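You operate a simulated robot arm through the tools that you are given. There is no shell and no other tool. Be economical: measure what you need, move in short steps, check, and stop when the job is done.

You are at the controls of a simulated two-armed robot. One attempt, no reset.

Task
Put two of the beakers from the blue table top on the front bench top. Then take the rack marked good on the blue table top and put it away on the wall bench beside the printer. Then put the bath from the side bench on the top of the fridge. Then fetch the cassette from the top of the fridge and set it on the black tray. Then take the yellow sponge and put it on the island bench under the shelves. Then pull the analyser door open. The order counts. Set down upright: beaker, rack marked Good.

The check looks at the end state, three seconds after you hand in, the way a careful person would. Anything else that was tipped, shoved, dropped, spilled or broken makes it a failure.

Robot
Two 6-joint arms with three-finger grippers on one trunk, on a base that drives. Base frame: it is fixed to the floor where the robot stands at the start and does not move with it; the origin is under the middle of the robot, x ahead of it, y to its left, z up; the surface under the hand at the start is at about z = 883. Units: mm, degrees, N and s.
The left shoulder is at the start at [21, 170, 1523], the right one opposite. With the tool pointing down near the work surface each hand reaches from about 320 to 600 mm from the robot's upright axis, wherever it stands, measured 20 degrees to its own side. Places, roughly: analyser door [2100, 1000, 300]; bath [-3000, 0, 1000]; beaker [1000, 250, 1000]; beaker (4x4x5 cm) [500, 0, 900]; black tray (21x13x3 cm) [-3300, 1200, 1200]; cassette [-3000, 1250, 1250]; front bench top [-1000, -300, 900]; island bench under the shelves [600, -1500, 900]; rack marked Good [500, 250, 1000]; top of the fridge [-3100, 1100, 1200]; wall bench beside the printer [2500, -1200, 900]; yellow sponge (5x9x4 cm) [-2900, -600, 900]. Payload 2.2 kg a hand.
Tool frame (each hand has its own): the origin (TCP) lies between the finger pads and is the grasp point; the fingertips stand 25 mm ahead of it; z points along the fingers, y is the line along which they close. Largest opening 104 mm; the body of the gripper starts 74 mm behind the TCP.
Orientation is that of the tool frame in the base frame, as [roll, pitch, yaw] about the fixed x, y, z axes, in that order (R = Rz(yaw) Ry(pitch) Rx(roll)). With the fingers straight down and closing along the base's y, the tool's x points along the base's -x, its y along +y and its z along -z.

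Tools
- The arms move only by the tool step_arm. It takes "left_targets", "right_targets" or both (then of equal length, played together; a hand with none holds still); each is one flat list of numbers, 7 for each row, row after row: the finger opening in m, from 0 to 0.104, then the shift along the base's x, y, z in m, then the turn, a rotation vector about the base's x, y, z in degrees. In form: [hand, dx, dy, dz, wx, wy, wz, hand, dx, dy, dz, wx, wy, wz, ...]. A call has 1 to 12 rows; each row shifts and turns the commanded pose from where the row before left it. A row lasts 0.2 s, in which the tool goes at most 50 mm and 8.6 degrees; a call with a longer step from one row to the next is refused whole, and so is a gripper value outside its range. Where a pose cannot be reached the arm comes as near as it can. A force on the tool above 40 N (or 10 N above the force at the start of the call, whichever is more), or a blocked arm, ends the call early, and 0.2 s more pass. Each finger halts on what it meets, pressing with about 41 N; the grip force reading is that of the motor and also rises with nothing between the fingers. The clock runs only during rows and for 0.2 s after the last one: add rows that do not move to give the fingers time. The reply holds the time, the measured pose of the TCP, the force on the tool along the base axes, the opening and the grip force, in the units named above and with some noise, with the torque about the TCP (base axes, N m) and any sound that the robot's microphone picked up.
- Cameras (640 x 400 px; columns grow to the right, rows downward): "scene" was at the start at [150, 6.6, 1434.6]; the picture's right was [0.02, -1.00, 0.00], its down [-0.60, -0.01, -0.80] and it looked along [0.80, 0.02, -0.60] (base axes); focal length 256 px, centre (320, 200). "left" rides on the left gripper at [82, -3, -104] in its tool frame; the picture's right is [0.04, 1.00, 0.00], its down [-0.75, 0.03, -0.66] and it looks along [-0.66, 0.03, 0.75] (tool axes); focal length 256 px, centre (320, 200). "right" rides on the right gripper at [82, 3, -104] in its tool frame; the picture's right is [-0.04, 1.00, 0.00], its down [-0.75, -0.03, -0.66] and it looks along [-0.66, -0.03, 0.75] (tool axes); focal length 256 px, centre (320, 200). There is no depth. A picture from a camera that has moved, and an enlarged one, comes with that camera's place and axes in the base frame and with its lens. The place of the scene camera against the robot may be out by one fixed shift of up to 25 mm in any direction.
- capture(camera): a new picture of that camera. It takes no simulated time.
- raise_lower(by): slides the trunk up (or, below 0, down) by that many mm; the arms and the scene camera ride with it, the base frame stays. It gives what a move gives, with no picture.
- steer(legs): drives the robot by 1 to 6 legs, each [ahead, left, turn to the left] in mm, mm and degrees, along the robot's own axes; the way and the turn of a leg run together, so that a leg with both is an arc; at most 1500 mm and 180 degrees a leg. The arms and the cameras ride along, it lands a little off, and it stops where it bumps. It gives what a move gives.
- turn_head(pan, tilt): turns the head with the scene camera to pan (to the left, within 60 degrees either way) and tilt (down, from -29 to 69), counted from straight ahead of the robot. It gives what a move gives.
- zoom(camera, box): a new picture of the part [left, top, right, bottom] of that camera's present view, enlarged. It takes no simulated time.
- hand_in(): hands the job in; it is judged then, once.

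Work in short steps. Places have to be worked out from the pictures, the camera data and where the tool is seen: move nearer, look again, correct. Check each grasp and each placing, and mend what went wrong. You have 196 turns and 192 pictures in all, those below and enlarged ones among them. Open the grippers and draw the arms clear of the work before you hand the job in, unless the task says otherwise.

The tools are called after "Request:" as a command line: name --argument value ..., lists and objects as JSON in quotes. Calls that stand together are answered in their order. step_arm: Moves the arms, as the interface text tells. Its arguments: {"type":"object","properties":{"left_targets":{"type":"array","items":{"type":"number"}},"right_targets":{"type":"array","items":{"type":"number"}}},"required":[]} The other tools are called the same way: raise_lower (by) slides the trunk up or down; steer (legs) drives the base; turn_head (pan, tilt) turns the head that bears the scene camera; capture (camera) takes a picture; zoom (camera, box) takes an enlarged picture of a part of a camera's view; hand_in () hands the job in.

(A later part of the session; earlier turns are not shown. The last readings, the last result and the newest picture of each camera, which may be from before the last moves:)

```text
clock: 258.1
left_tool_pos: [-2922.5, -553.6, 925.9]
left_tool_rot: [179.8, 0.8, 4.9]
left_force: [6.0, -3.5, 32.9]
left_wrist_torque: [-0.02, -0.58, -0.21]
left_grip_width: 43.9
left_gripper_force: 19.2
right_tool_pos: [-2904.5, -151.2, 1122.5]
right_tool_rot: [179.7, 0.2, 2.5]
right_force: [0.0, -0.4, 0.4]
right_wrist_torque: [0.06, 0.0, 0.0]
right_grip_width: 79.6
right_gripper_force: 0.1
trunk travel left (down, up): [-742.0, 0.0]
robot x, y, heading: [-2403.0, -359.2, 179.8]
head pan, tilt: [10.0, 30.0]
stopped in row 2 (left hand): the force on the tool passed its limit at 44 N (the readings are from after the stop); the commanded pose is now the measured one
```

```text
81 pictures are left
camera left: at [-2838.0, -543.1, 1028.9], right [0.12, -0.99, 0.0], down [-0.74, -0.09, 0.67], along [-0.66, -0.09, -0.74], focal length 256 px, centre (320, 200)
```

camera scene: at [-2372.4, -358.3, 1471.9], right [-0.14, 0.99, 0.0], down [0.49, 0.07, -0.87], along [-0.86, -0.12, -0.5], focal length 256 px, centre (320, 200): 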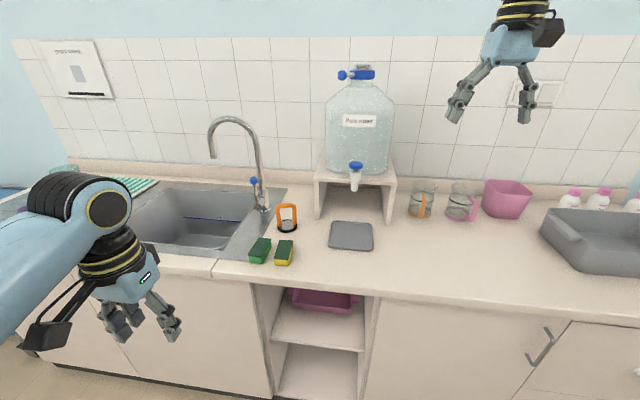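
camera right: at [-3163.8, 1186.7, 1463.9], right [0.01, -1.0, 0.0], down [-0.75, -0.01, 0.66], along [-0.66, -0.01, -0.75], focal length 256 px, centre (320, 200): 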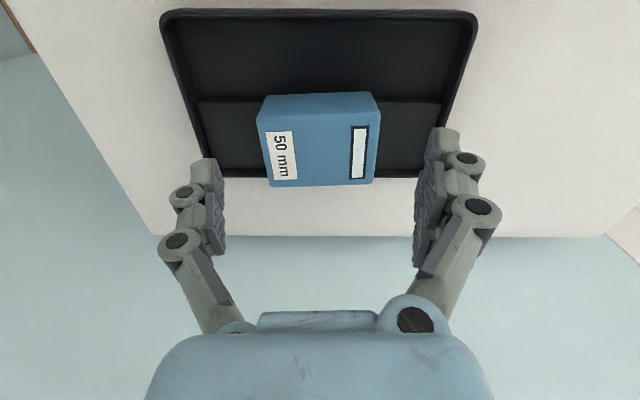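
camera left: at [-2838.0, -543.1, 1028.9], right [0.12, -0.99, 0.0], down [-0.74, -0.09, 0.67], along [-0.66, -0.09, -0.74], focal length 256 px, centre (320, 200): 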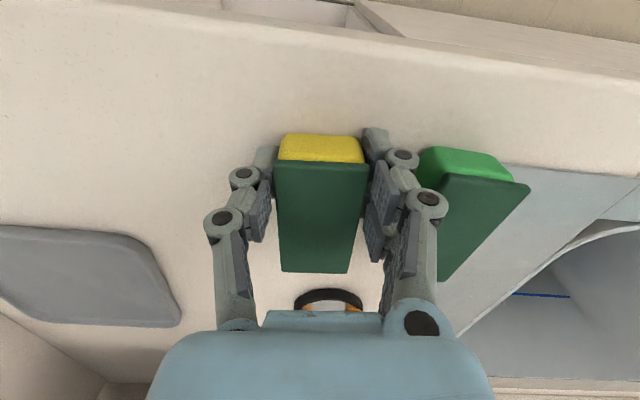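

The fingertips met the bench (z≈899), which pushed the fingers in around the sponge. I raise 4 mm and close properly.

Request:
step_arm --left_targets '[0.05, 0, 0, 0.003, 0, 0, 0, 0.03, 0, 0, 0.002, 0, 0, 0, 0.02, 0, 0, 0, 0, 0, 0, 0.02, 0, 0, 0, 0, 0, 0]'

Request:
capture --camera "left"

```text
clock: 259.1
left_tool_pos: [-2920.1, -553.1, 925.1]
left_tool_rot: [179.9, 0.4, 4.8]
left_force: [-3.9, -0.9, 8.0]
left_wrist_torque: [0.11, 0.3, 0.11]
left_grip_width: 42.5
left_gripper_force: 40.2
right_tool_pos: [-2909.0, -151.5, 1122.3]
right_tool_rot: [179.8, 0.1, 2.6]
right_force: [-0.2, 0.0, -0.4]
right_wrist_torque: [0.01, 0.0, -0.02]
right_grip_width: 79.9
right_gripper_force: 0.0
trunk travel left (down, up): [-742.0, 0.0]
robot x, y, heading: [-2408.4, -361.6, 179.7]
head pan, tilt: [10.0, 30.0]
```

```text
80 pictures are left
camera left: at [-2838.1, -542.5, 1029.6], right [0.12, -0.99, 0.0], down [-0.74, -0.09, 0.66], along [-0.66, -0.08, -0.75], focal length 256 px, centre (320, 200)
```

left: 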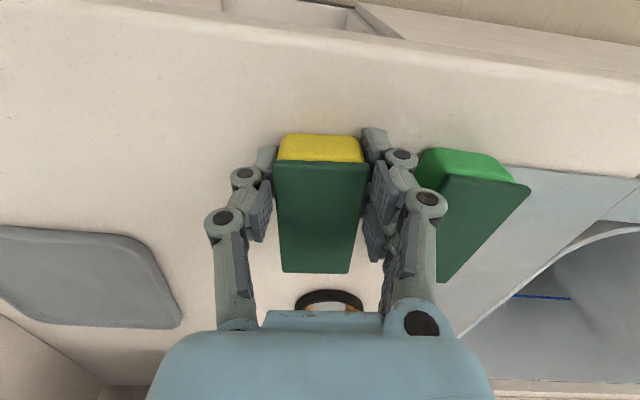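

Gripped at 42.5 mm. I lift.

Request:
step_arm --left_targets '[0.02, 0, 0, 0.01, 0, 0, 0, 0.02, 0, 0, 0.03, 0, 0, 0, 0.02, 0, 0, 0.045, 0, 0, 0, 0.02, 0, 0, 0.045, 0, 0, 0, 0.02, 0, 0, 0.04, 0, 0, 0]'

Request:
capture --camera "left"

```text
clock: 260.3
left_tool_pos: [-2920.4, -555.5, 1098.0]
left_tool_rot: [179.7, 0.3, 4.8]
left_force: [0.3, 0.4, -0.4]
left_wrist_torque: [0.02, 0.01, 0.01]
left_grip_width: 42.4
left_gripper_force: 40.8
right_tool_pos: [-2907.7, -152.4, 1121.5]
right_tool_rot: [179.9, 0.1, 2.4]
right_force: [-0.2, 0.7, -0.5]
right_wrist_torque: [-0.01, 0.01, 0.0]
right_grip_width: 79.9
right_gripper_force: 0.1
trunk travel left (down, up): [-742.0, 0.0]
robot x, y, heading: [-2407.8, -360.1, 179.6]
head pan, tilt: [10.0, 30.0]
```

```text
79 pictures are left
camera left: at [-2838.5, -545.1, 1200.7], right [0.12, -0.99, 0.0], down [-0.75, -0.09, 0.66], along [-0.65, -0.08, -0.75], focal length 256 px, centre (320, 200)
```

left: 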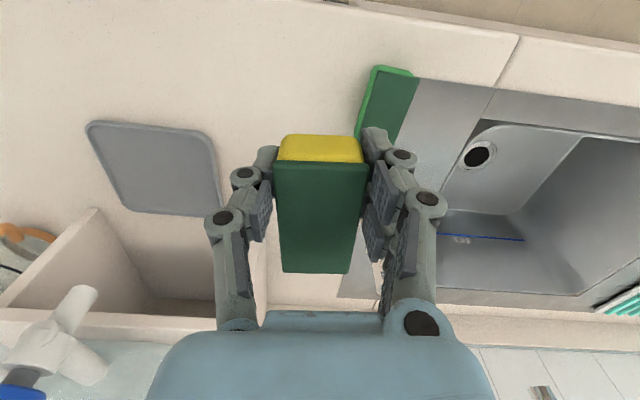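

The sponge is held. I drive back along the room to the front of the island and turn to face it.

Request:
steer --legs '[[-470, 0, 0.3], [0, 1340, 0], [-1500, 0, 0], [0, 0, -180]]'

Request:
turn_head --pan 0 --tilt 25

Request:
capture --camera "scene"

```text
clock: 283.8
left_tool_pos: [88.1, -1449.1, 1096.9]
left_tool_rot: [179.8, 0.4, -175.0]
left_force: [-0.4, -0.1, -0.1]
left_wrist_torque: [0.01, 0.01, 0.02]
left_grip_width: 42.3
left_gripper_force: 41.0
right_tool_pos: [77.6, -1853.7, 1121.4]
right_tool_rot: [179.8, 0.0, -177.3]
right_force: [0.5, -0.3, 0.1]
right_wrist_torque: [0.02, -0.01, 0.02]
right_grip_width: 79.9
right_gripper_force: 0.1
trunk travel left (down, up): [-742.0, 0.0]
robot x, y, heading: [-427.1, -1648.2, -0.2]
head pan, tilt: [10.0, 30.0]
```

```text
clock: 284.5
left_tool_pos: [88.0, -1450.0, 1095.8]
left_tool_rot: [179.8, 0.3, -175.1]
left_force: [0.3, 0.0, 0.2]
left_wrist_torque: [0.03, -0.02, -0.01]
left_grip_width: 42.8
left_gripper_force: 40.4
right_tool_pos: [77.1, -1854.0, 1121.2]
right_tool_rot: [179.8, 0.0, -177.3]
right_force: [-0.4, -0.6, -0.3]
right_wrist_torque: [-0.02, -0.01, 0.04]
right_grip_width: 80.0
right_gripper_force: 0.1
trunk travel left (down, up): [-742.0, 0.0]
robot x, y, heading: [-424.9, -1651.8, 0.1]
head pan, tilt: [0.0, 25.0]
```

```text
78 pictures are left
camera scene: at [-270.7, -1644.3, 1479.8], right [0.0, -1.0, 0.0], down [-0.42, 0.0, -0.91], along [0.91, 0.0, -0.42], focal length 256 px, centre (320, 200)
```

scene: 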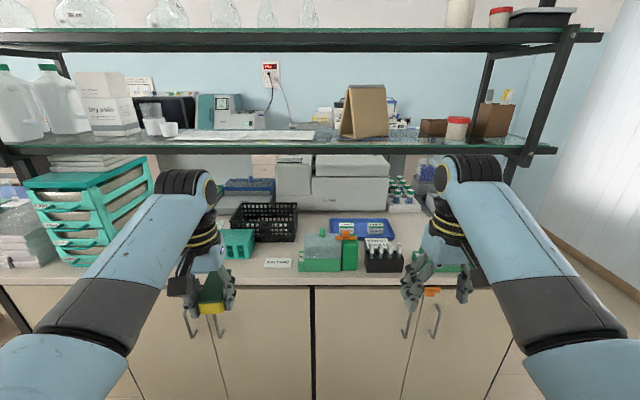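

Request:
zoom --camera "scene" --box '[140, 170, 460, 300]'

```text
2.00 times, centred on (300, 235) of scene
camera zoom: at [-270.7, -1644.3, 1479.8], right [0.0, -1.0, 0.0], down [-0.42, 0.0, -0.91], along [0.91, 0.0, -0.42], focal length 512 px, centre (360, 130)
```

zoom: 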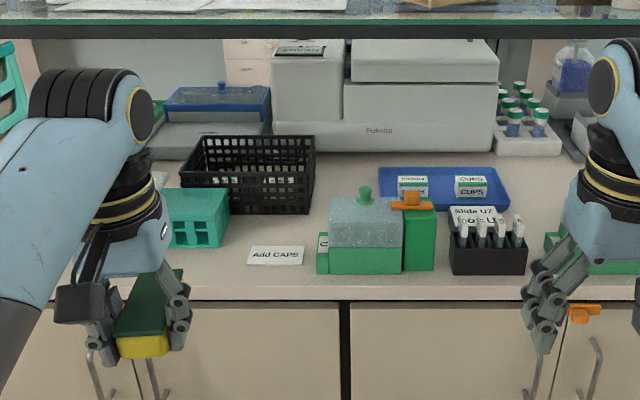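

The bench front edge is at x≈370 and the shelf front at x≈490. I move 250 mm closer and use the left camera to find a free spot.

Request:
steer --legs '[[250, 0, 0]]'

Request:
capture --camera "left"

Request:
turn_head --pan 15 --tilt 40

Request:
capture --camera "scene"

```text
clock: 286.3
left_tool_pos: [334.7, -1453.2, 1096.4]
left_tool_rot: [179.8, 0.3, -175.1]
left_force: [-0.9, 0.3, -0.3]
left_wrist_torque: [0.01, 0.0, -0.01]
left_grip_width: 42.9
left_gripper_force: 41.2
right_tool_pos: [322.5, -1856.2, 1120.2]
right_tool_rot: [179.8, -0.1, -177.4]
right_force: [-0.3, -0.6, -0.1]
right_wrist_torque: [0.01, -0.02, 0.01]
right_grip_width: 79.8
right_gripper_force: 0.2
trunk travel left (down, up): [-742.0, 0.0]
robot x, y, heading: [-181.3, -1649.2, 0.1]
head pan, tilt: [0.0, 25.0]
```

```text
76 pictures are left
camera left: at [253.7, -1462.5, 1200.1], right [-0.12, 0.99, 0.0], down [0.74, 0.09, 0.66], along [0.66, 0.09, -0.75], focal length 256 px, centre (320, 200)
```

left: 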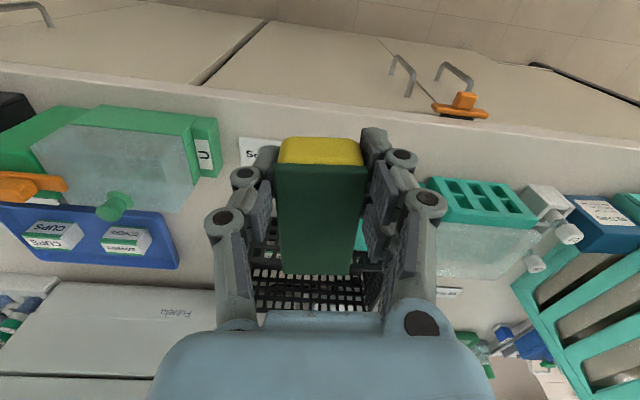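

```text
clock: 287.1
left_tool_pos: [334.1, -1451.6, 1096.8]
left_tool_rot: [179.8, 0.2, -175.0]
left_force: [-1.1, 0.8, -0.5]
left_wrist_torque: [0.04, -0.01, 0.0]
left_grip_width: 42.6
left_gripper_force: 41.8
right_tool_pos: [322.4, -1855.5, 1121.9]
right_tool_rot: [179.8, 0.0, -177.4]
right_force: [0.3, -1.4, -1.6]
right_wrist_torque: [0.01, -0.02, 0.03]
right_grip_width: 79.8
right_gripper_force: 0.0
trunk travel left (down, up): [-742.0, 0.0]
robot x, y, heading: [-176.8, -1649.8, -0.3]
head pan, tilt: [15.0, 40.0]
```

```text
75 pictures are left
camera scene: at [-34.7, -1623.2, 1456.5], right [0.26, -0.97, 0.0], down [-0.62, -0.16, -0.77], along [0.74, 0.2, -0.64], focal length 256 px, centre (320, 200)
```

scene: 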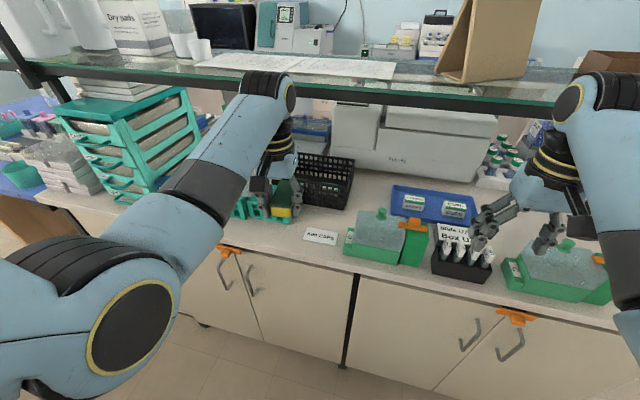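

The gap between the teal rack (y>-1272) and the card (y<-1430) is free. I lower the left hand in front of the shelf, pull the right hand in, then shift left and forward so the sponge goes in at about (470,-1345).

Request:
step_arm --left_targets '[0.02, 0, 0, -0.04, 0, 0, 0, 0.02, 0, 0, -0.04, 0, 0, 0, 0.02, 0, 0, -0.04, 0, 0, 0, 0.02, 0, 0, -0.01, 0, 0, -4]' --right_targets '[0.08, -0.02, 0, -0.01, 0, 0, 0, 0.08, -0.025, 0, -0.01, 0, 0, 0, 0.08, -0.025, 0, -0.01, 0, 0, 0, 0.08, -0.02, 0, 0, 0, 0, 0]'

Request:
steer --legs '[[0, 115, 0], [95, 0, 0]]'

Request:
capture --camera "left"

Request:
capture --camera "scene"

```text
clock: 288.1
left_tool_pos: [336.8, -1453.5, 966.0]
left_tool_rot: [179.7, 0.4, -179.2]
left_force: [-0.3, 0.9, 0.7]
left_wrist_torque: [0.02, -0.01, -0.02]
left_grip_width: 42.3
left_gripper_force: 40.9
right_tool_pos: [231.2, -1855.7, 1092.2]
right_tool_rot: [179.8, 0.3, -177.5]
right_force: [0.1, 0.1, -0.2]
right_wrist_torque: [0.03, -0.04, -0.02]
right_grip_width: 80.3
right_gripper_force: 0.0
trunk travel left (down, up): [-742.0, 0.0]
robot x, y, heading: [-181.5, -1650.0, -0.0]
head pan, tilt: [15.0, 40.0]
```

```text
clock: 290.1
left_tool_pos: [411.5, -1336.4, 960.0]
left_tool_rot: [179.8, -1.4, -179.2]
left_force: [0.4, -0.3, -0.5]
left_wrist_torque: [0.01, 0.0, -0.01]
left_grip_width: 42.6
left_gripper_force: 41.1
right_tool_pos: [319.9, -1739.4, 1092.8]
right_tool_rot: [179.9, 0.2, -177.3]
right_force: [0.3, 0.2, -0.4]
right_wrist_torque: [-0.02, 0.03, -0.01]
right_grip_width: 79.6
right_gripper_force: 0.1
trunk travel left (down, up): [-742.0, 0.0]
robot x, y, heading: [-91.9, -1532.9, -0.1]
head pan, tilt: [15.0, 40.0]
stopped in leg 2: the force on the tool passed its limit at 44 N (the readings are from after the stop); the commanded pose is now the measured one
```

```text
74 pictures are left
camera left: at [333.7, -1341.5, 1065.8], right [-0.05, 1.0, 0.0], down [0.77, 0.04, 0.64], along [0.64, 0.04, -0.77], focal length 256 px, centre (320, 200)
```

left: 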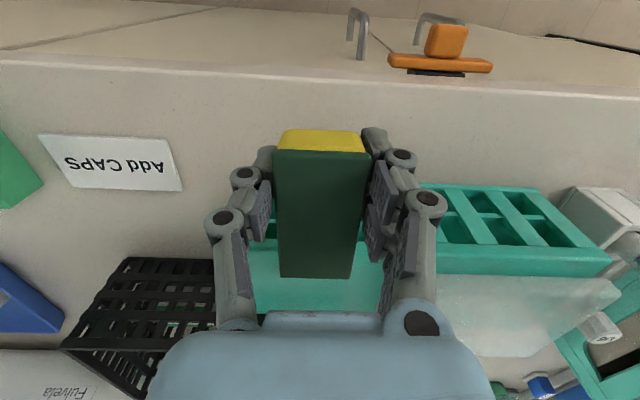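

```text
73 pictures are left
camera scene: at [52.0, -1506.9, 1456.2], right [0.26, -0.97, 0.0], down [-0.62, -0.16, -0.77], along [0.74, 0.2, -0.64], focal length 256 px, centre (320, 200)
```

scene: 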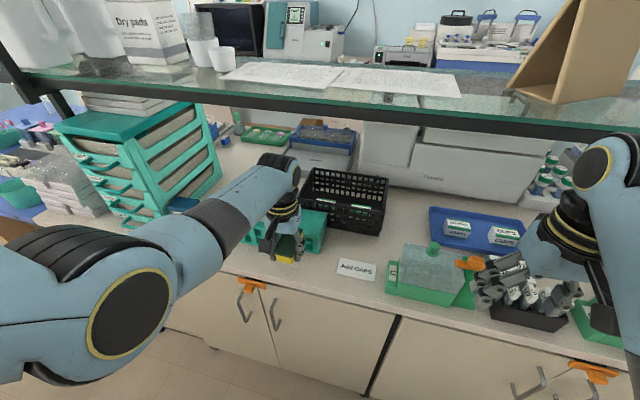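

The sponge nudged the teal rack's front, because the rack reaches further right than I thought (y≈-1370). I back off, shift right to y≈-1403 between rack and card, and look.

Request:
step_arm --left_targets '[0.02, -0.02, 0, 0.005, 0, -0.7, 0, 0.02, -0.015, -0.02, 0, 0, -0.7, 0, 0.02, 0, -0.045, 0, 0, 0, 0, 0.02, 0, 0, 0, 0, 0, 0]'

Request:
capture --camera "left"

Request:
zoom --camera "scene" --box '[220, 150, 420, 290]'

```text
clock: 291.3
left_tool_pos: [373.8, -1371.4, 959.7]
left_tool_rot: [177.4, -0.1, -178.3]
left_force: [0.4, -0.8, -0.1]
left_wrist_torque: [0.0, 0.02, 0.04]
left_grip_width: 42.5
left_gripper_force: 41.3
right_tool_pos: [318.4, -1738.7, 1090.9]
right_tool_rot: [179.7, 0.1, -177.3]
right_force: [0.3, -0.2, 0.2]
right_wrist_torque: [-0.02, 0.0, -0.01]
right_grip_width: 79.8
right_gripper_force: 0.0
trunk travel left (down, up): [-742.0, 0.0]
robot x, y, heading: [-94.6, -1535.4, -0.1]
head pan, tilt: [15.0, 40.0]
stopped in row 4 (left hand): the arm was blocked; the commanded pose is now the measured one
```

```text
72 pictures are left
camera left: at [293.2, -1381.8, 1063.1], right [-0.07, 1.0, 0.05], down [0.75, 0.02, 0.66], along [0.65, 0.08, -0.75], focal length 256 px, centre (320, 200)
```

left: 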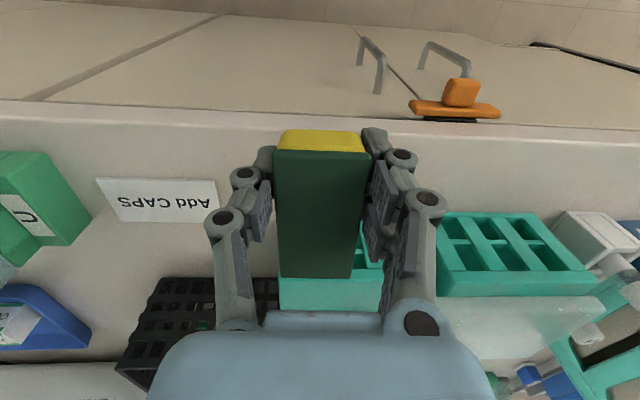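

```text
2.86 times, centred on (320, 220) of scene
camera zoom: at [50.3, -1507.7, 1456.5], right [0.26, -0.97, 0.0], down [-0.62, -0.16, -0.77], along [0.74, 0.2, -0.64], focal length 732 px, centre (320, 143)
```

zoom: 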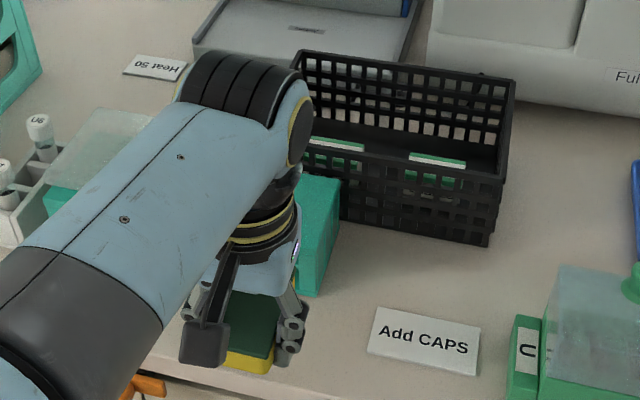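

Request:
steer --legs '[[0, -38, 0]]'

Request:
step_arm --left_targets '[0.02, 0.0, 0.005, 0, -1.3, 0, -0.9, 0.02, 0.0, 0, 0, -1.3, 0, -0.8, 0.02, 0.02, 0, -0.01, 0, 0, 0, 0.02, 0.015, 0, -0.01, 0, 0, 0]'

Request:
capture --camera "left"

Request:
zoom --camera "scene" --box '[220, 170, 420, 310]'

```text
clock: 292.1
left_tool_pos: [374.8, -1408.6, 958.3]
left_tool_rot: [177.4, -0.1, -178.3]
left_force: [0.1, -0.1, -0.5]
left_wrist_torque: [0.03, 0.0, 0.0]
left_grip_width: 42.7
left_gripper_force: 41.1
right_tool_pos: [317.9, -1776.2, 1092.5]
right_tool_rot: [179.9, 0.1, -177.2]
right_force: [-0.9, -1.4, -0.2]
right_wrist_torque: [0.03, 0.03, -0.01]
right_grip_width: 80.3
right_gripper_force: 0.0
trunk travel left (down, up): [-742.0, 0.0]
robot x, y, heading: [-95.8, -1572.5, -0.4]
head pan, tilt: [15.0, 40.0]
```

```text
clock: 293.1
left_tool_pos: [408.5, -1403.4, 938.3]
left_tool_rot: [179.9, -0.1, -179.9]
left_force: [0.6, -0.2, -0.9]
left_wrist_torque: [0.01, 0.04, -0.01]
left_grip_width: 42.6
left_gripper_force: 40.8
right_tool_pos: [317.9, -1773.6, 1091.1]
right_tool_rot: [179.8, 0.2, -177.2]
right_force: [-0.6, -0.1, -0.7]
right_wrist_torque: [-0.02, 0.0, 0.02]
right_grip_width: 80.0
right_gripper_force: 0.0
trunk travel left (down, up): [-742.0, 0.0]
robot x, y, heading: [-94.7, -1572.1, -0.4]
head pan, tilt: [15.0, 40.0]
```

```text
70 pictures are left
camera left: at [327.7, -1406.3, 1042.8], right [-0.04, 1.0, 0.0], down [0.76, 0.03, 0.65], along [0.65, 0.03, -0.76], focal length 256 px, centre (320, 200)
```

left: 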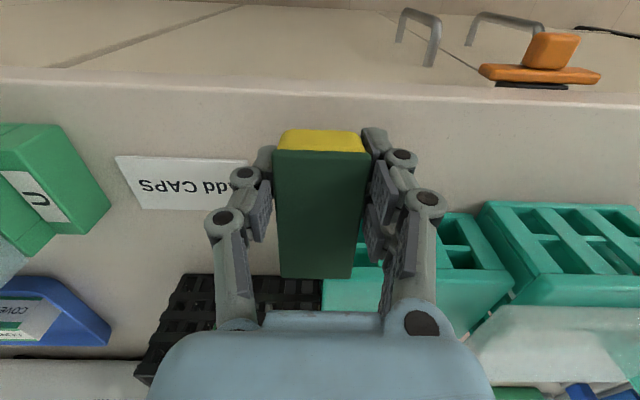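

```text
2.86 times, centred on (320, 240) of scene
camera zoom: at [50.7, -1543.4, 1456.4], right [0.26, -0.97, 0.0], down [-0.62, -0.17, -0.77], along [0.74, 0.2, -0.64], focal length 732 px, centre (320, 86)
```

zoom: 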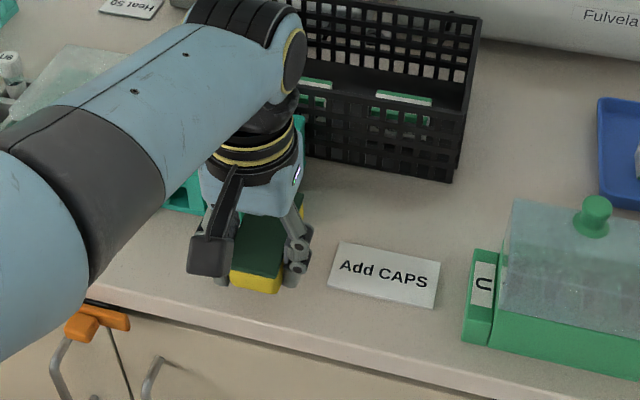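

There isn't enough width in the gap for the sponge lengthwise. I'll turn the hand 90° and lay it along the front strip (x≈412, y≈-1360) in front of the teal rack. I raise and rotate first.

Request:
step_arm --left_targets '[0.02, -0.02, 0, 0.03, 0, 0, 0, 0.02, -0.01, 0, 0.02, 0, 0, -8, 0.02, 0, 0, 0, 0, 0, -8.3, 0.02, 0, 0, 0, 0, 0, -8.3, 0.02, 0, 0, 0, 0, 0, -8.3, 0.02, 0, 0, 0, 0, 0, -8.3, 0.02, 0, 0, 0, 0, 0, -8.3, 0.02, 0, 0, 0, 0, 0, -8.3, 0.02, 0, 0, 0, 0, 0, -8.3, 0.02, 0, 0, 0, 0, 0, -8.3, 0.02, 0, 0, 0, 0, 0, -8.3, 0.02, 0, 0, 0, 0, 0, -7.3]'

Request:
steer --legs '[[0, 40, 0.4]]'

Request:
capture --camera "left"

Request:
zoom --camera "scene" --box '[180, 150, 400, 310]'

```text
clock: 295.8
left_tool_pos: [378.4, -1402.7, 989.1]
left_tool_rot: [179.9, -0.1, 89.9]
left_force: [0.1, -0.7, -0.9]
left_wrist_torque: [-0.02, 0.01, 0.0]
left_grip_width: 42.6
left_gripper_force: 41.2
right_tool_pos: [317.7, -1775.2, 1092.7]
right_tool_rot: [179.9, 0.1, -177.3]
right_force: [-0.1, -0.1, 0.2]
right_wrist_torque: [-0.01, -0.03, 0.0]
right_grip_width: 80.1
right_gripper_force: 0.1
trunk travel left (down, up): [-742.0, 0.0]
robot x, y, heading: [-95.3, -1569.6, -0.1]
head pan, tilt: [15.0, 40.0]
```

```text
clock: 296.6
left_tool_pos: [376.4, -1359.7, 988.4]
left_tool_rot: [180.0, -0.1, 90.4]
left_force: [-0.4, -0.2, -0.1]
left_wrist_torque: [0.0, 0.0, 0.01]
left_grip_width: 42.3
left_gripper_force: 40.6
right_tool_pos: [319.1, -1732.5, 1090.8]
right_tool_rot: [179.8, 0.2, -176.9]
right_force: [-0.3, 0.0, 0.7]
right_wrist_torque: [0.01, 0.03, 0.02]
right_grip_width: 79.7
right_gripper_force: 0.0
trunk travel left (down, up): [-742.0, 0.0]
robot x, y, heading: [-93.4, -1532.5, 0.4]
head pan, tilt: [15.0, 40.0]
```

```text
68 pictures are left
camera left: at [374.0, -1279.1, 1093.2], right [1.0, 0.05, 0.0], down [0.03, -0.76, 0.65], along [0.03, -0.65, -0.76], focal length 256 px, centre (320, 200)
```

left: 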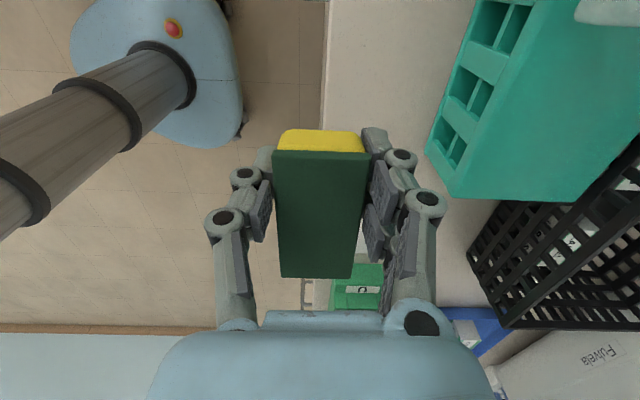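

```text
2.50 times, centred on (290, 230) of scene
camera zoom: at [49.9, -1503.6, 1456.5], right [0.26, -0.96, 0.0], down [-0.62, -0.17, -0.77], along [0.74, 0.2, -0.64], focal length 641 px, centre (395, 125)
```

zoom: 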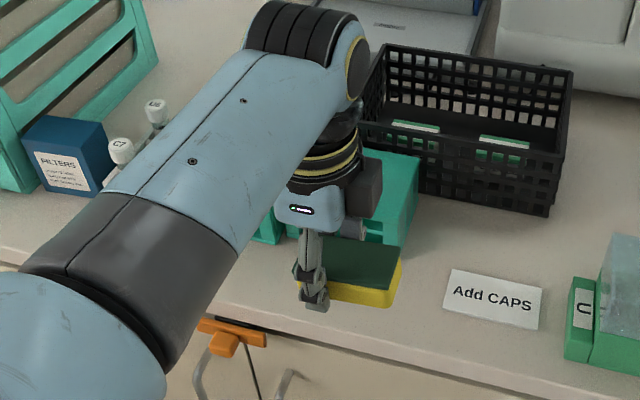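

The strip runs from x≈378 to the rack front at x≈470. I move to x≈428, y≈-1365 and lower to just above the bench.

Request:
step_arm --left_targets '[0.02, 0.025, -0.003, 0, 0, 0, 0, 0.02, 0.026, -0.003, 0, 0, 0, 0, 0.02, 0, 0, -0.03, 0, 0, 0, 0.02, 0, 0, -0.02, 0, 0, 0]'

Request:
capture --camera "left"

```text
clock: 297.6
left_tool_pos: [430.1, -1364.3, 937.2]
left_tool_rot: [-180.0, -0.1, 90.4]
left_force: [0.7, -0.8, -0.3]
left_wrist_torque: [0.01, -0.03, -0.01]
left_grip_width: 42.4
left_gripper_force: 40.8
right_tool_pos: [320.0, -1733.7, 1091.9]
right_tool_rot: [179.6, 0.1, -176.9]
right_force: [0.0, -0.3, 0.7]
right_wrist_torque: [0.01, 0.02, -0.01]
right_grip_width: 79.9
right_gripper_force: 0.1
trunk travel left (down, up): [-742.0, 0.0]
robot x, y, heading: [-95.8, -1532.5, 0.3]
head pan, tilt: [15.0, 40.0]
```

```text
66 pictures are left
camera left: at [426.9, -1284.5, 1041.8], right [1.0, 0.05, 0.0], down [0.03, -0.75, 0.66], along [0.03, -0.65, -0.76], focal length 256 px, centre (320, 200)
```

left: 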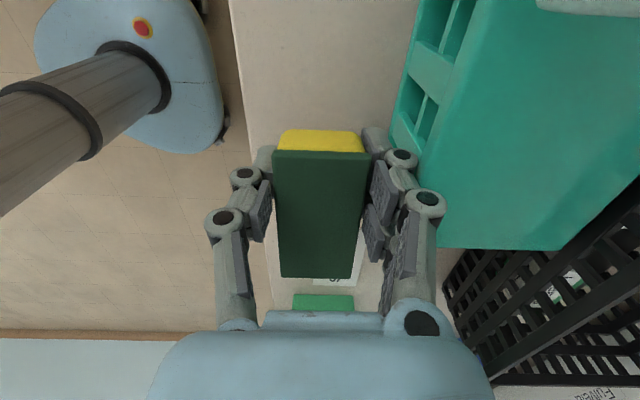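

Request:
step_arm --left_targets '[0.02, -0.002, 0, -0.004, 0, 0, 0, 0.02, 0, 0, -0.003, 0, 0, 0, 0.02, 0, 0, -0.002, 0, 0, 0]'

```text
clock: 298.4
left_tool_pos: [426.1, -1364.7, 928.7]
left_tool_rot: [179.9, -0.1, 90.4]
left_force: [0.2, -0.6, 0.8]
left_wrist_torque: [0.01, 0.01, 0.06]
left_grip_width: 42.2
left_gripper_force: 41.5
right_tool_pos: [319.4, -1732.3, 1091.9]
right_tool_rot: [179.8, 0.1, -176.9]
right_force: [0.4, -0.5, -0.3]
right_wrist_torque: [-0.02, -0.01, -0.02]
right_grip_width: 80.1
right_gripper_force: 0.1
trunk travel left (down, up): [-742.0, 0.0]
robot x, y, heading: [-95.8, -1530.4, 0.4]
head pan, tilt: [15.0, 40.0]
```

Request:
step_arm --left_targets '[0.02, 0, 0, -0.002, 0, 0, 0, 0.02, 0, 0, -0.002, 0, 0, 0]'

```text
clock: 299.0
left_tool_pos: [427.0, -1365.1, 926.0]
left_tool_rot: [-180.0, -0.1, 90.4]
left_force: [0.2, 0.1, 0.3]
left_wrist_torque: [0.03, -0.03, -0.01]
left_grip_width: 42.6
left_gripper_force: 41.7
right_tool_pos: [320.1, -1733.2, 1091.9]
right_tool_rot: [179.8, 0.0, -176.8]
right_force: [0.8, 0.5, 0.6]
right_wrist_torque: [0.01, 0.01, 0.02]
right_grip_width: 80.1
right_gripper_force: 0.1
trunk travel left (down, up): [-742.0, 0.0]
robot x, y, heading: [-93.0, -1529.6, 0.2]
head pan, tilt: [15.0, 40.0]
```

Request:
step_arm --left_targets '[0.02, 0, 0, -0.003, 0, 0, 0, 0.02, 0, 0, -0.003, 0, 0, 0, 0.02, 0, 0, -0.003, 0, 0, 0, 0.02, 0, 0, -0.002, 0, 0, 0]'

```text
clock: 300.0
left_tool_pos: [425.6, -1366.0, 914.3]
left_tool_rot: [180.0, -0.1, 90.4]
left_force: [0.0, -0.9, -0.4]
left_wrist_torque: [0.01, 0.0, 0.02]
left_grip_width: 42.3
left_gripper_force: 40.6
right_tool_pos: [318.8, -1732.0, 1091.3]
right_tool_rot: [179.8, 0.1, -176.9]
right_force: [0.6, 0.1, -0.6]
right_wrist_torque: [-0.03, 0.0, 0.0]
right_grip_width: 79.9
right_gripper_force: 0.1
trunk travel left (down, up): [-742.0, 0.0]
robot x, y, heading: [-94.5, -1528.7, 0.5]
head pan, tilt: [15.0, 40.0]
```

Request:
step_arm --left_targets '[0.02, 0, 0, -0.003, 0, 0, 0, 0.02, 0, 0, -0.003, 0, 0, 0, 0.02, 0, 0, -0.003, 0, 0, 0]'

Request:
zoom --camera "scene" --box '[260, 200, 380, 290]'

```text
clock: 300.8
left_tool_pos: [424.9, -1364.5, 908.9]
left_tool_rot: [180.0, -0.1, 90.4]
left_force: [0.7, 0.0, -1.1]
left_wrist_torque: [0.01, 0.01, -0.02]
left_grip_width: 42.4
left_gripper_force: 40.8
left hand out of reach, approached as far as the arm can: row 3
right_tool_pos: [319.0, -1733.2, 1092.2]
right_tool_rot: [179.8, 0.1, -176.9]
right_force: [-0.3, -0.8, 0.2]
right_wrist_torque: [0.0, -0.01, -0.02]
right_grip_width: 80.1
right_gripper_force: 0.0
trunk travel left (down, up): [-742.0, 0.0]
robot x, y, heading: [-92.2, -1528.5, 0.3]
head pan, tilt: [15.0, 40.0]
```

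```text
4.44 times, centred on (320, 245) of scene
camera zoom: at [50.0, -1503.2, 1456.5], right [0.26, -0.96, 0.0], down [-0.62, -0.17, -0.77], along [0.74, 0.2, -0.64], focal length 1139 px, centre (320, 0)
```

zoom: 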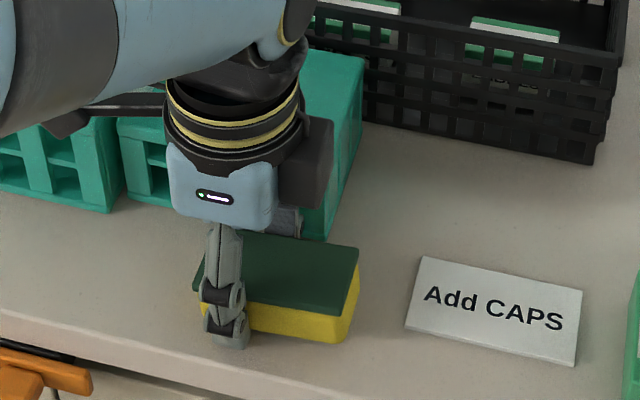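

The arm is at its low limit because the trunk is raised. I lower the trunk gradually instead.

Request:
raise_lower --by -8

```text
clock: 301.4
left_tool_pos: [423.3, -1365.1, 905.8]
left_tool_rot: [179.6, -0.2, 90.4]
left_force: [-14.2, -0.9, 25.4]
left_wrist_torque: [0.38, 0.71, 0.19]
left_grip_width: 42.6
left_gripper_force: 40.8
right_tool_pos: [316.1, -1732.8, 1086.2]
right_tool_rot: [179.7, 0.3, -176.8]
right_force: [0.6, -0.4, 0.4]
right_wrist_torque: [0.02, -0.04, 0.03]
right_grip_width: 79.8
right_gripper_force: 0.0
trunk travel left (down, up): [-734.0, 8.0]
robot x, y, heading: [-92.4, -1527.4, 0.5]
head pan, tilt: [15.0, 40.0]
stopped: the force on the tool passed its limit at 44 N (the readings are from after the stop); the commanded pose is now the measured one
```

Contact. I ease up 2 mm, open slowly and rise.

Request:
step_arm --left_targets '[0.02, 0, 0, 0.003, 0, 0, 0, 0.035, 0, 0, 0, 0, 0, 0, 0.046, 0, 0, 0, 0, 0, 0, 0.054, 0, 0, 0, 0, 0, 0, 0.054, 0, 0, 0, 0, 0, 0, 0.054, 0, 0, 0.02, 0, 0, 0, 0.054, 0, 0, 0.03, 0, 0, 0, 0.054, 0, 0, 0.04, 0, 0, 0, 0.054, -0.02, 0, 0.03, 0, 0, 0]'

Request:
capture --camera "scene"

Request:
capture --camera "left"

```text
clock: 303.4
left_tool_pos: [404.8, -1363.2, 1027.3]
left_tool_rot: [179.6, -0.2, 90.3]
left_force: [-0.5, -0.5, 0.0]
left_wrist_torque: [-0.01, 0.02, 0.0]
left_grip_width: 54.0
left_gripper_force: 0.0
right_tool_pos: [316.9, -1733.0, 1084.9]
right_tool_rot: [179.8, 0.2, -176.9]
right_force: [0.0, 0.5, 1.1]
right_wrist_torque: [0.02, 0.0, 0.0]
right_grip_width: 80.0
right_gripper_force: 0.0
trunk travel left (down, up): [-734.0, 8.0]
robot x, y, heading: [-97.6, -1530.4, 0.1]
head pan, tilt: [15.0, 40.0]
```

```text
64 pictures are left
camera scene: at [47.9, -1503.3, 1448.7], right [0.26, -0.96, 0.0], down [-0.62, -0.17, -0.77], along [0.74, 0.2, -0.64], focal length 256 px, centre (320, 200)
```

scene: 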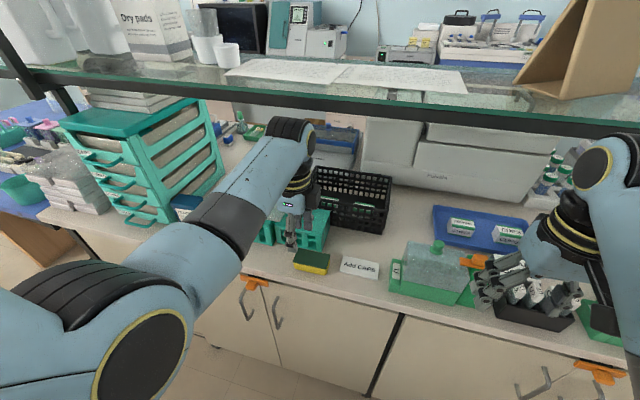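

```text
63 pictures are left
camera left: at [401.3, -1281.6, 1131.8], right [1.0, 0.05, 0.01], down [0.03, -0.76, 0.65], along [0.04, -0.65, -0.76], focal length 256 px, centre (320, 200)
```

left: 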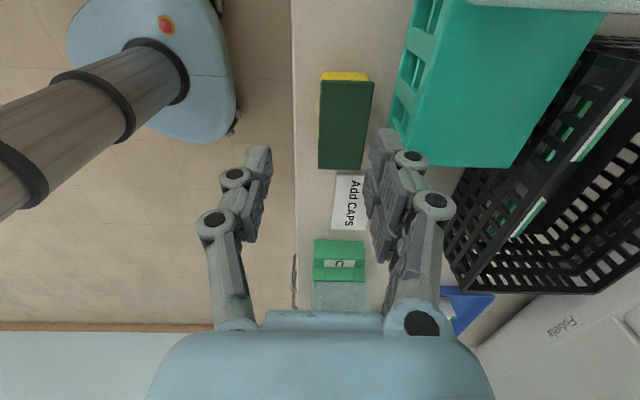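

The sponge rests on the island bench. Now the analyser: I back off, turn left, drive along the corridor past the blue table's end and face +x.

Request:
steer --legs '[[-40, 0, 0], [0, 0, 90], [1400, 0, 0], [1320, 0, 0], [0, 0, -90]]'

Request:
turn_head --pan 0 --tilt 20

Request:
capture --camera "scene"

```text
clock: 325.0
left_tool_pos: [306.9, 1395.2, 1024.9]
left_tool_rot: [179.5, -0.2, 91.2]
left_force: [0.4, 0.0, -1.1]
left_wrist_torque: [-0.07, 0.01, 0.0]
left_grip_width: 53.9
left_gripper_force: 0.1
right_tool_pos: [222.9, 1023.8, 1083.9]
right_tool_rot: [179.7, 0.1, -176.1]
right_force: [0.1, -0.2, 0.1]
right_wrist_torque: [-0.01, 0.01, -0.01]
right_grip_width: 79.9
right_gripper_force: 0.0
trunk travel left (down, up): [-734.0, 8.0]
robot x, y, heading: [-191.6, 1220.6, 1.4]
head pan, tilt: [15.0, 40.0]
```

```text
clock: 325.8
left_tool_pos: [306.6, 1394.6, 1025.9]
left_tool_rot: [179.7, -0.1, 91.2]
left_force: [0.5, 0.7, 0.5]
left_wrist_torque: [-0.01, -0.01, 0.01]
left_grip_width: 53.9
left_gripper_force: 0.1
right_tool_pos: [221.7, 1023.6, 1084.2]
right_tool_rot: [179.8, 0.1, -176.0]
right_force: [-1.3, 0.8, 1.2]
right_wrist_torque: [0.0, 0.03, -0.02]
right_grip_width: 80.0
right_gripper_force: 0.2
trunk travel left (down, up): [-734.0, 8.0]
robot x, y, heading: [-193.1, 1221.0, 0.9]
head pan, tilt: [0.0, 20.0]
```

```text
62 pictures are left
camera scene: at [-37.1, 1227.7, 1479.8], right [0.02, -1.0, 0.0], down [-0.34, -0.01, -0.94], along [0.94, 0.02, -0.34], focal length 256 px, centre (320, 200)
```

scene: 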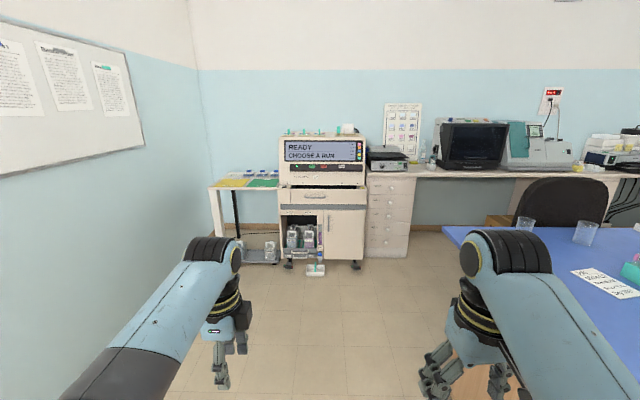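

Request:
zoom --camera "scene" --box '[250, 110, 410, 290]'

```text
2.22 times, centred on (330, 200) of scene
camera zoom: at [-37.1, 1227.7, 1479.8], right [0.02, -1.0, 0.0], down [-0.34, -0.01, -0.94], along [0.94, 0.02, -0.34], focal length 569 px, centre (298, 200)
```

zoom: 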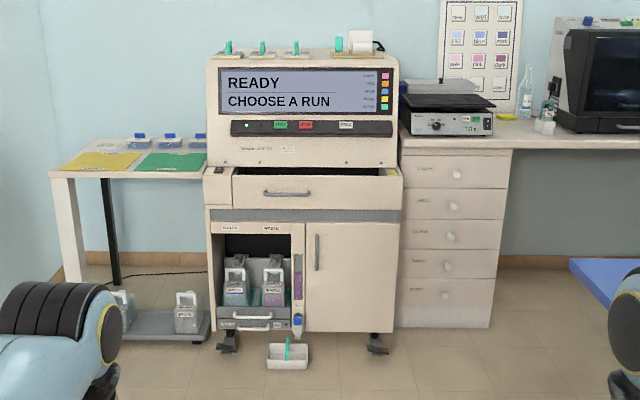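

The analyser door is the lower right door, with a vertical handle on its left (z≈380–540, y≈1195) and hinges on the right. I drive closer to it and look.

Request:
steer --legs '[[1450, 0, -1], [0, -180, 0]]'

Request:
turn_head --pan 0 --tilt 45

Request:
capture --camera "scene"

```text
clock: 334.2
left_tool_pos: [1795.7, 1206.0, 1026.3]
left_tool_rot: [179.6, -0.2, 89.2]
left_force: [0.4, -0.7, -0.2]
left_wrist_torque: [0.05, -0.02, 0.01]
left_grip_width: 54.2
left_gripper_force: 0.0
right_tool_pos: [1699.4, 838.9, 1084.8]
right_tool_rot: [179.7, 0.1, -177.9]
right_force: [-0.1, 0.2, -0.1]
right_wrist_torque: [0.02, -0.01, 0.0]
right_grip_width: 79.7
right_gripper_force: 0.1
trunk travel left (down, up): [-734.0, 8.0]
robot x, y, heading: [1293.1, 1049.2, -0.7]
head pan, tilt: [0.0, 20.0]
```

```text
clock: 335.1
left_tool_pos: [1796.0, 1207.4, 1026.5]
left_tool_rot: [179.6, -0.2, 89.4]
left_force: [-0.5, 0.1, 0.5]
left_wrist_torque: [-0.03, 0.01, 0.04]
left_grip_width: 53.8
left_gripper_force: 0.1
right_tool_pos: [1698.8, 838.4, 1084.1]
right_tool_rot: [179.8, 0.2, -177.9]
right_force: [-0.3, -0.3, 0.3]
right_wrist_torque: [0.02, 0.03, 0.01]
right_grip_width: 80.1
right_gripper_force: 0.0
trunk travel left (down, up): [-734.0, 8.0]
robot x, y, heading: [1289.5, 1046.8, -0.9]
head pan, tilt: [0.0, 45.0]
```

```text
60 pictures are left
camera scene: at [1434.2, 1051.5, 1441.3], right [-0.01, -1.0, 0.0], down [-0.71, 0.01, -0.71], along [0.71, -0.01, -0.71], focal length 256 px, centre (320, 200)
```

scene: 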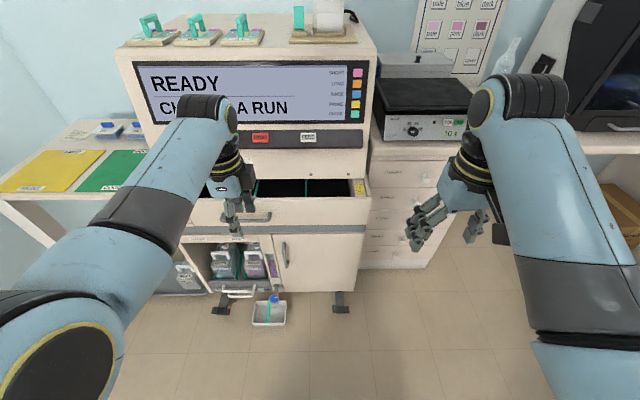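

I restore the left hand's yaw (+90° about z) before pitching it forward.

Request:
step_arm --left_targets '[0.08, 0, 0, 0, 0, 0, 8.2, 0.08, 0, 0, 0, 0, 0, 8.2, 0.08, 0, 0, 0, 0, 0, 8.2, 0.08, 0, 0, 0, 0, 0, 8.2, 0.08, 0, 0, 0, 0, 0, 8.2, 0.08, 0, 0, 0, 0, 0, 8.2, 0.08, 0, 0, 0, 0, 0, 8.2, 0.08, 0, 0, 0, 0, 0, 8.2, 0.08, 0, 0, 0, 0, 0, 8.2, 0.08, 0, 0, 0, 0, 0, 8.2, 0.08, 0, 0, 0, 0, 0, 8.2]'

Request:
step_arm --left_targets '[0.08, 0.01, 0.005, 0, 0, -7.5, 0, 0.08, 0.01, 0.005, 0, 0, -7.5, 0, 0.08, 0.01, 0.005, 0, 0, -7.5, 0, 0.08, 0.01, 0.005, 0, 0, -7.5, 0, 0.08, 0.01, 0.005, 0, 0, -7.5, 0, 0.08, 0.01, 0.005, 0, 0, -7.5, 0, 0.08, 0.01, 0, 0, 0, -7.5, 0, 0.08, 0.01, 0, 0, 0, -7.5, 0, 0.08, 0.01, 0, 0, 0, -7.5, 0, 0.08, 0.01, 0, 0, 0, -7.5, 0, 0.08, 0, 0, 0, 0, -7.5, 0, 0.08, 0, 0, 0, 0, -7.5, 0]'

```text
clock: 337.5
left_tool_pos: [1795.6, 1206.6, 1028.1]
left_tool_rot: [179.7, -0.2, 179.6]
left_force: [0.7, 0.1, -0.1]
left_wrist_torque: [0.03, -0.03, 0.03]
left_grip_width: 80.1
left_gripper_force: 0.1
right_tool_pos: [1700.1, 839.1, 1083.8]
right_tool_rot: [179.8, 0.2, -177.8]
right_force: [0.1, -0.7, 0.3]
right_wrist_torque: [-0.03, -0.01, 0.03]
right_grip_width: 80.1
right_gripper_force: 0.1
trunk travel left (down, up): [-734.0, 8.0]
robot x, y, heading: [1287.2, 1047.2, -0.7]
head pan, tilt: [0.0, 45.0]
```

```text
clock: 340.1
left_tool_pos: [1886.7, 1230.9, 1013.9]
left_tool_rot: [179.7, 71.0, 178.5]
left_force: [0.3, -0.1, -0.3]
left_wrist_torque: [0.02, -0.01, 0.01]
left_grip_width: 79.8
left_gripper_force: 0.0
left hand out of reach, approached as far as the arm can: row 10, 11, 12
right_tool_pos: [1701.5, 839.0, 1084.5]
right_tool_rot: [179.8, 0.1, -178.0]
right_force: [-0.7, 0.1, 0.1]
right_wrist_torque: [0.01, -0.02, 0.03]
right_grip_width: 80.1
right_gripper_force: 0.0
trunk travel left (down, up): [-734.0, 8.0]
robot x, y, heading: [1289.9, 1048.1, -0.6]
head pan, tilt: [0.0, 45.0]
```

The hand points forward at a 71° pitch, which is enough for a vertical bar. I lower the trunk by 555 so the TCP comes to the handle's height, then look.

Request:
raise_lower --by -555

Request:
turn_head --pan 10 --tilt 30

Request:
capture --camera "scene"

Request:
capture --camera "left"

```text
refused: -555 is not a number from -400 to 400
```

```text
clock: 340.9
left_tool_pos: [1886.9, 1230.5, 1014.5]
left_tool_rot: [179.7, 71.0, 178.5]
left_force: [-0.8, 0.5, -0.4]
left_wrist_torque: [0.0, 0.04, 0.02]
left_grip_width: 80.2
left_gripper_force: 0.1
right_tool_pos: [1700.5, 839.3, 1084.3]
right_tool_rot: [179.8, 0.0, -177.9]
right_force: [0.9, 0.7, 0.5]
right_wrist_torque: [0.01, -0.02, 0.02]
right_grip_width: 80.1
right_gripper_force: 0.1
trunk travel left (down, up): [-734.0, 8.0]
robot x, y, heading: [1293.6, 1051.3, -0.7]
head pan, tilt: [10.0, 30.0]
```

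```text
59 pictures are left
camera scene: at [1442.0, 1066.6, 1463.8], right [0.16, -0.99, 0.0], down [-0.49, -0.08, -0.87], along [0.85, 0.14, -0.5], focal length 256 px, centre (320, 200)
```

scene: 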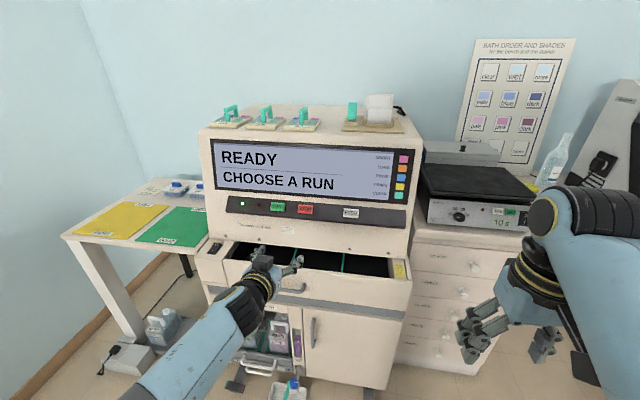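

```text
58 pictures are left
camera left: at [1762.7, 1231.0, 971.2], right [0.01, 1.0, -0.04], down [-0.37, 0.04, 0.93], along [0.93, 0.01, 0.37], focal length 256 px, centre (320, 200)
```

left: 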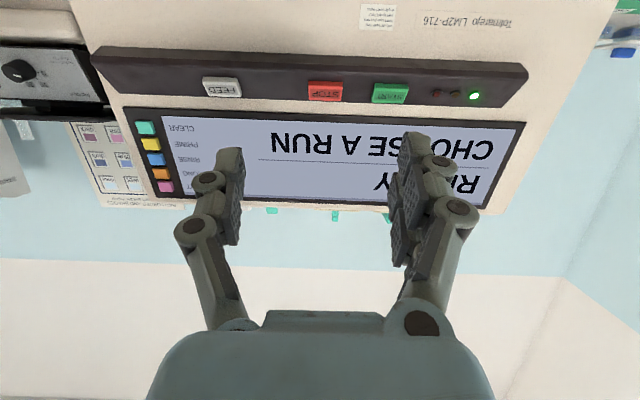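

Request:
raise_lower --by -400

Request:
raise_lower --by -150

Request:
capture --camera "scene"

Request:
capture --camera "left"

```text
clock: 344.7
left_tool_pos: [1886.9, 1230.3, 614.7]
left_tool_rot: [179.7, 71.0, 178.6]
left_force: [0.1, -0.1, -0.3]
left_wrist_torque: [0.02, -0.02, -0.01]
left_grip_width: 80.0
left_gripper_force: 0.1
right_tool_pos: [1700.0, 839.5, 683.1]
right_tool_rot: [179.8, 0.1, -177.9]
right_force: [-0.1, 1.3, 0.0]
right_wrist_torque: [-0.04, 0.01, -0.03]
right_grip_width: 80.0
right_gripper_force: 0.1
trunk travel left (down, up): [-334.0, 408.0]
robot x, y, heading: [1287.7, 1050.4, -0.6]
head pan, tilt: [10.0, 30.0]
```

```text
clock: 346.5
left_tool_pos: [1886.7, 1230.6, 465.2]
left_tool_rot: [179.7, 71.1, 178.5]
left_force: [0.2, -0.7, 0.6]
left_wrist_torque: [0.02, 0.05, 0.01]
left_grip_width: 79.9
left_gripper_force: 0.1
right_tool_pos: [1699.7, 838.0, 534.3]
right_tool_rot: [179.8, 0.1, -177.9]
right_force: [0.4, -0.1, 0.6]
right_wrist_torque: [0.01, 0.0, -0.02]
right_grip_width: 80.1
right_gripper_force: 0.1
trunk travel left (down, up): [-184.0, 558.0]
robot x, y, heading: [1292.1, 1049.3, -0.8]
head pan, tilt: [10.0, 30.0]
```

```text
57 pictures are left
camera scene: at [1459.4, 1066.4, 902.7], right [0.16, -0.99, 0.0], down [-0.49, -0.08, -0.87], along [0.85, 0.14, -0.5], focal length 256 px, centre (320, 200)
```

scene: 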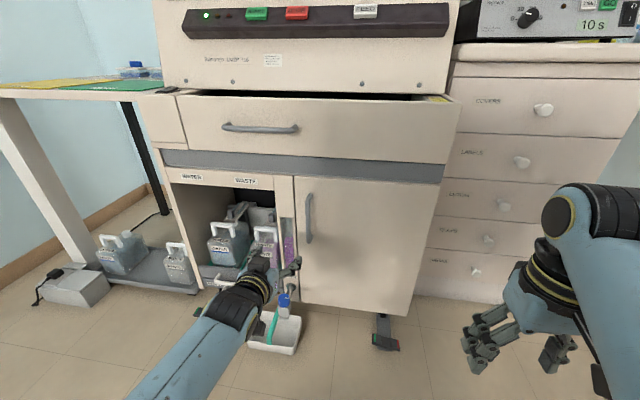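

```text
56 pictures are left
camera left: at [1762.9, 1230.5, 422.3], right [0.01, 1.0, -0.04], down [-0.38, 0.04, 0.93], along [0.93, 0.01, 0.38], focal length 256 px, centre (320, 200)
```

left: 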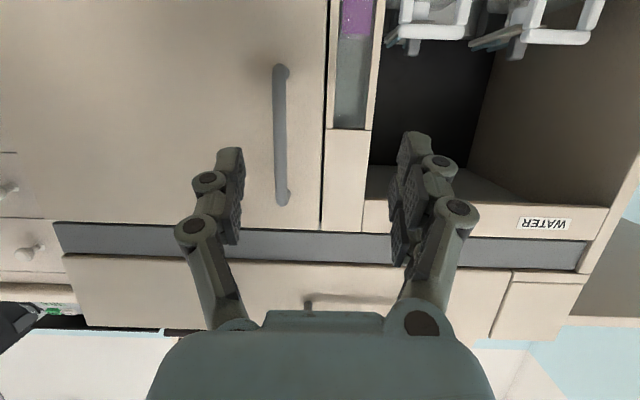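

The handle is at about (2068,1188,475). I align the hand laterally by moving the base right 44 mm, then approach 120 mm and check.

Request:
steer --legs '[[0, -44, 0.5], [115, 0, 0]]'

Request:
capture --camera "left"

Request:
capture --camera "scene"

```text
clock: 348.2
left_tool_pos: [1999.5, 1192.4, 464.9]
left_tool_rot: [179.8, 71.0, 179.0]
left_force: [0.6, -0.2, 0.9]
left_wrist_torque: [-0.03, -0.02, 0.02]
left_grip_width: 80.0
left_gripper_force: 0.1
right_tool_pos: [1817.0, 799.2, 533.4]
right_tool_rot: [179.8, 0.2, -177.4]
right_force: [0.1, 0.5, -0.2]
right_wrist_torque: [0.0, 0.01, -0.01]
right_grip_width: 80.0
right_gripper_force: 0.0
trunk travel left (down, up): [-184.0, 558.0]
robot x, y, heading: [1404.8, 1007.6, -0.2]
head pan, tilt: [10.0, 30.0]
```

```text
55 pictures are left
camera left: at [1875.1, 1191.1, 421.6], right [0.0, 1.0, -0.04], down [-0.37, 0.03, 0.93], along [0.93, 0.01, 0.37], focal length 256 px, centre (320, 200)
```

left: 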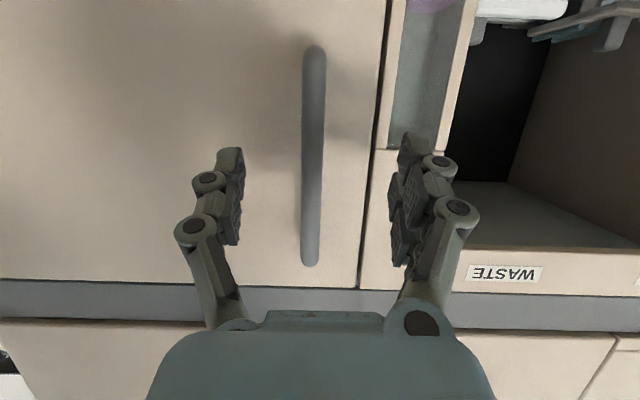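

```text
54 pictures are left
camera scene: at [1573.7, 1024.3, 902.5], right [0.17, -0.99, 0.0], down [-0.49, -0.09, -0.87], along [0.85, 0.15, -0.5], focal length 256 px, centre (320, 200)
```

scene: 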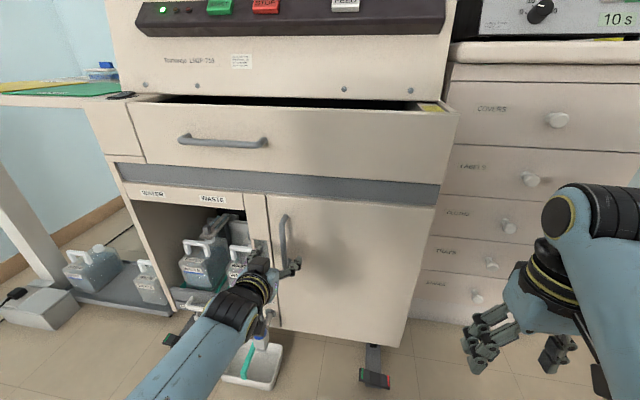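

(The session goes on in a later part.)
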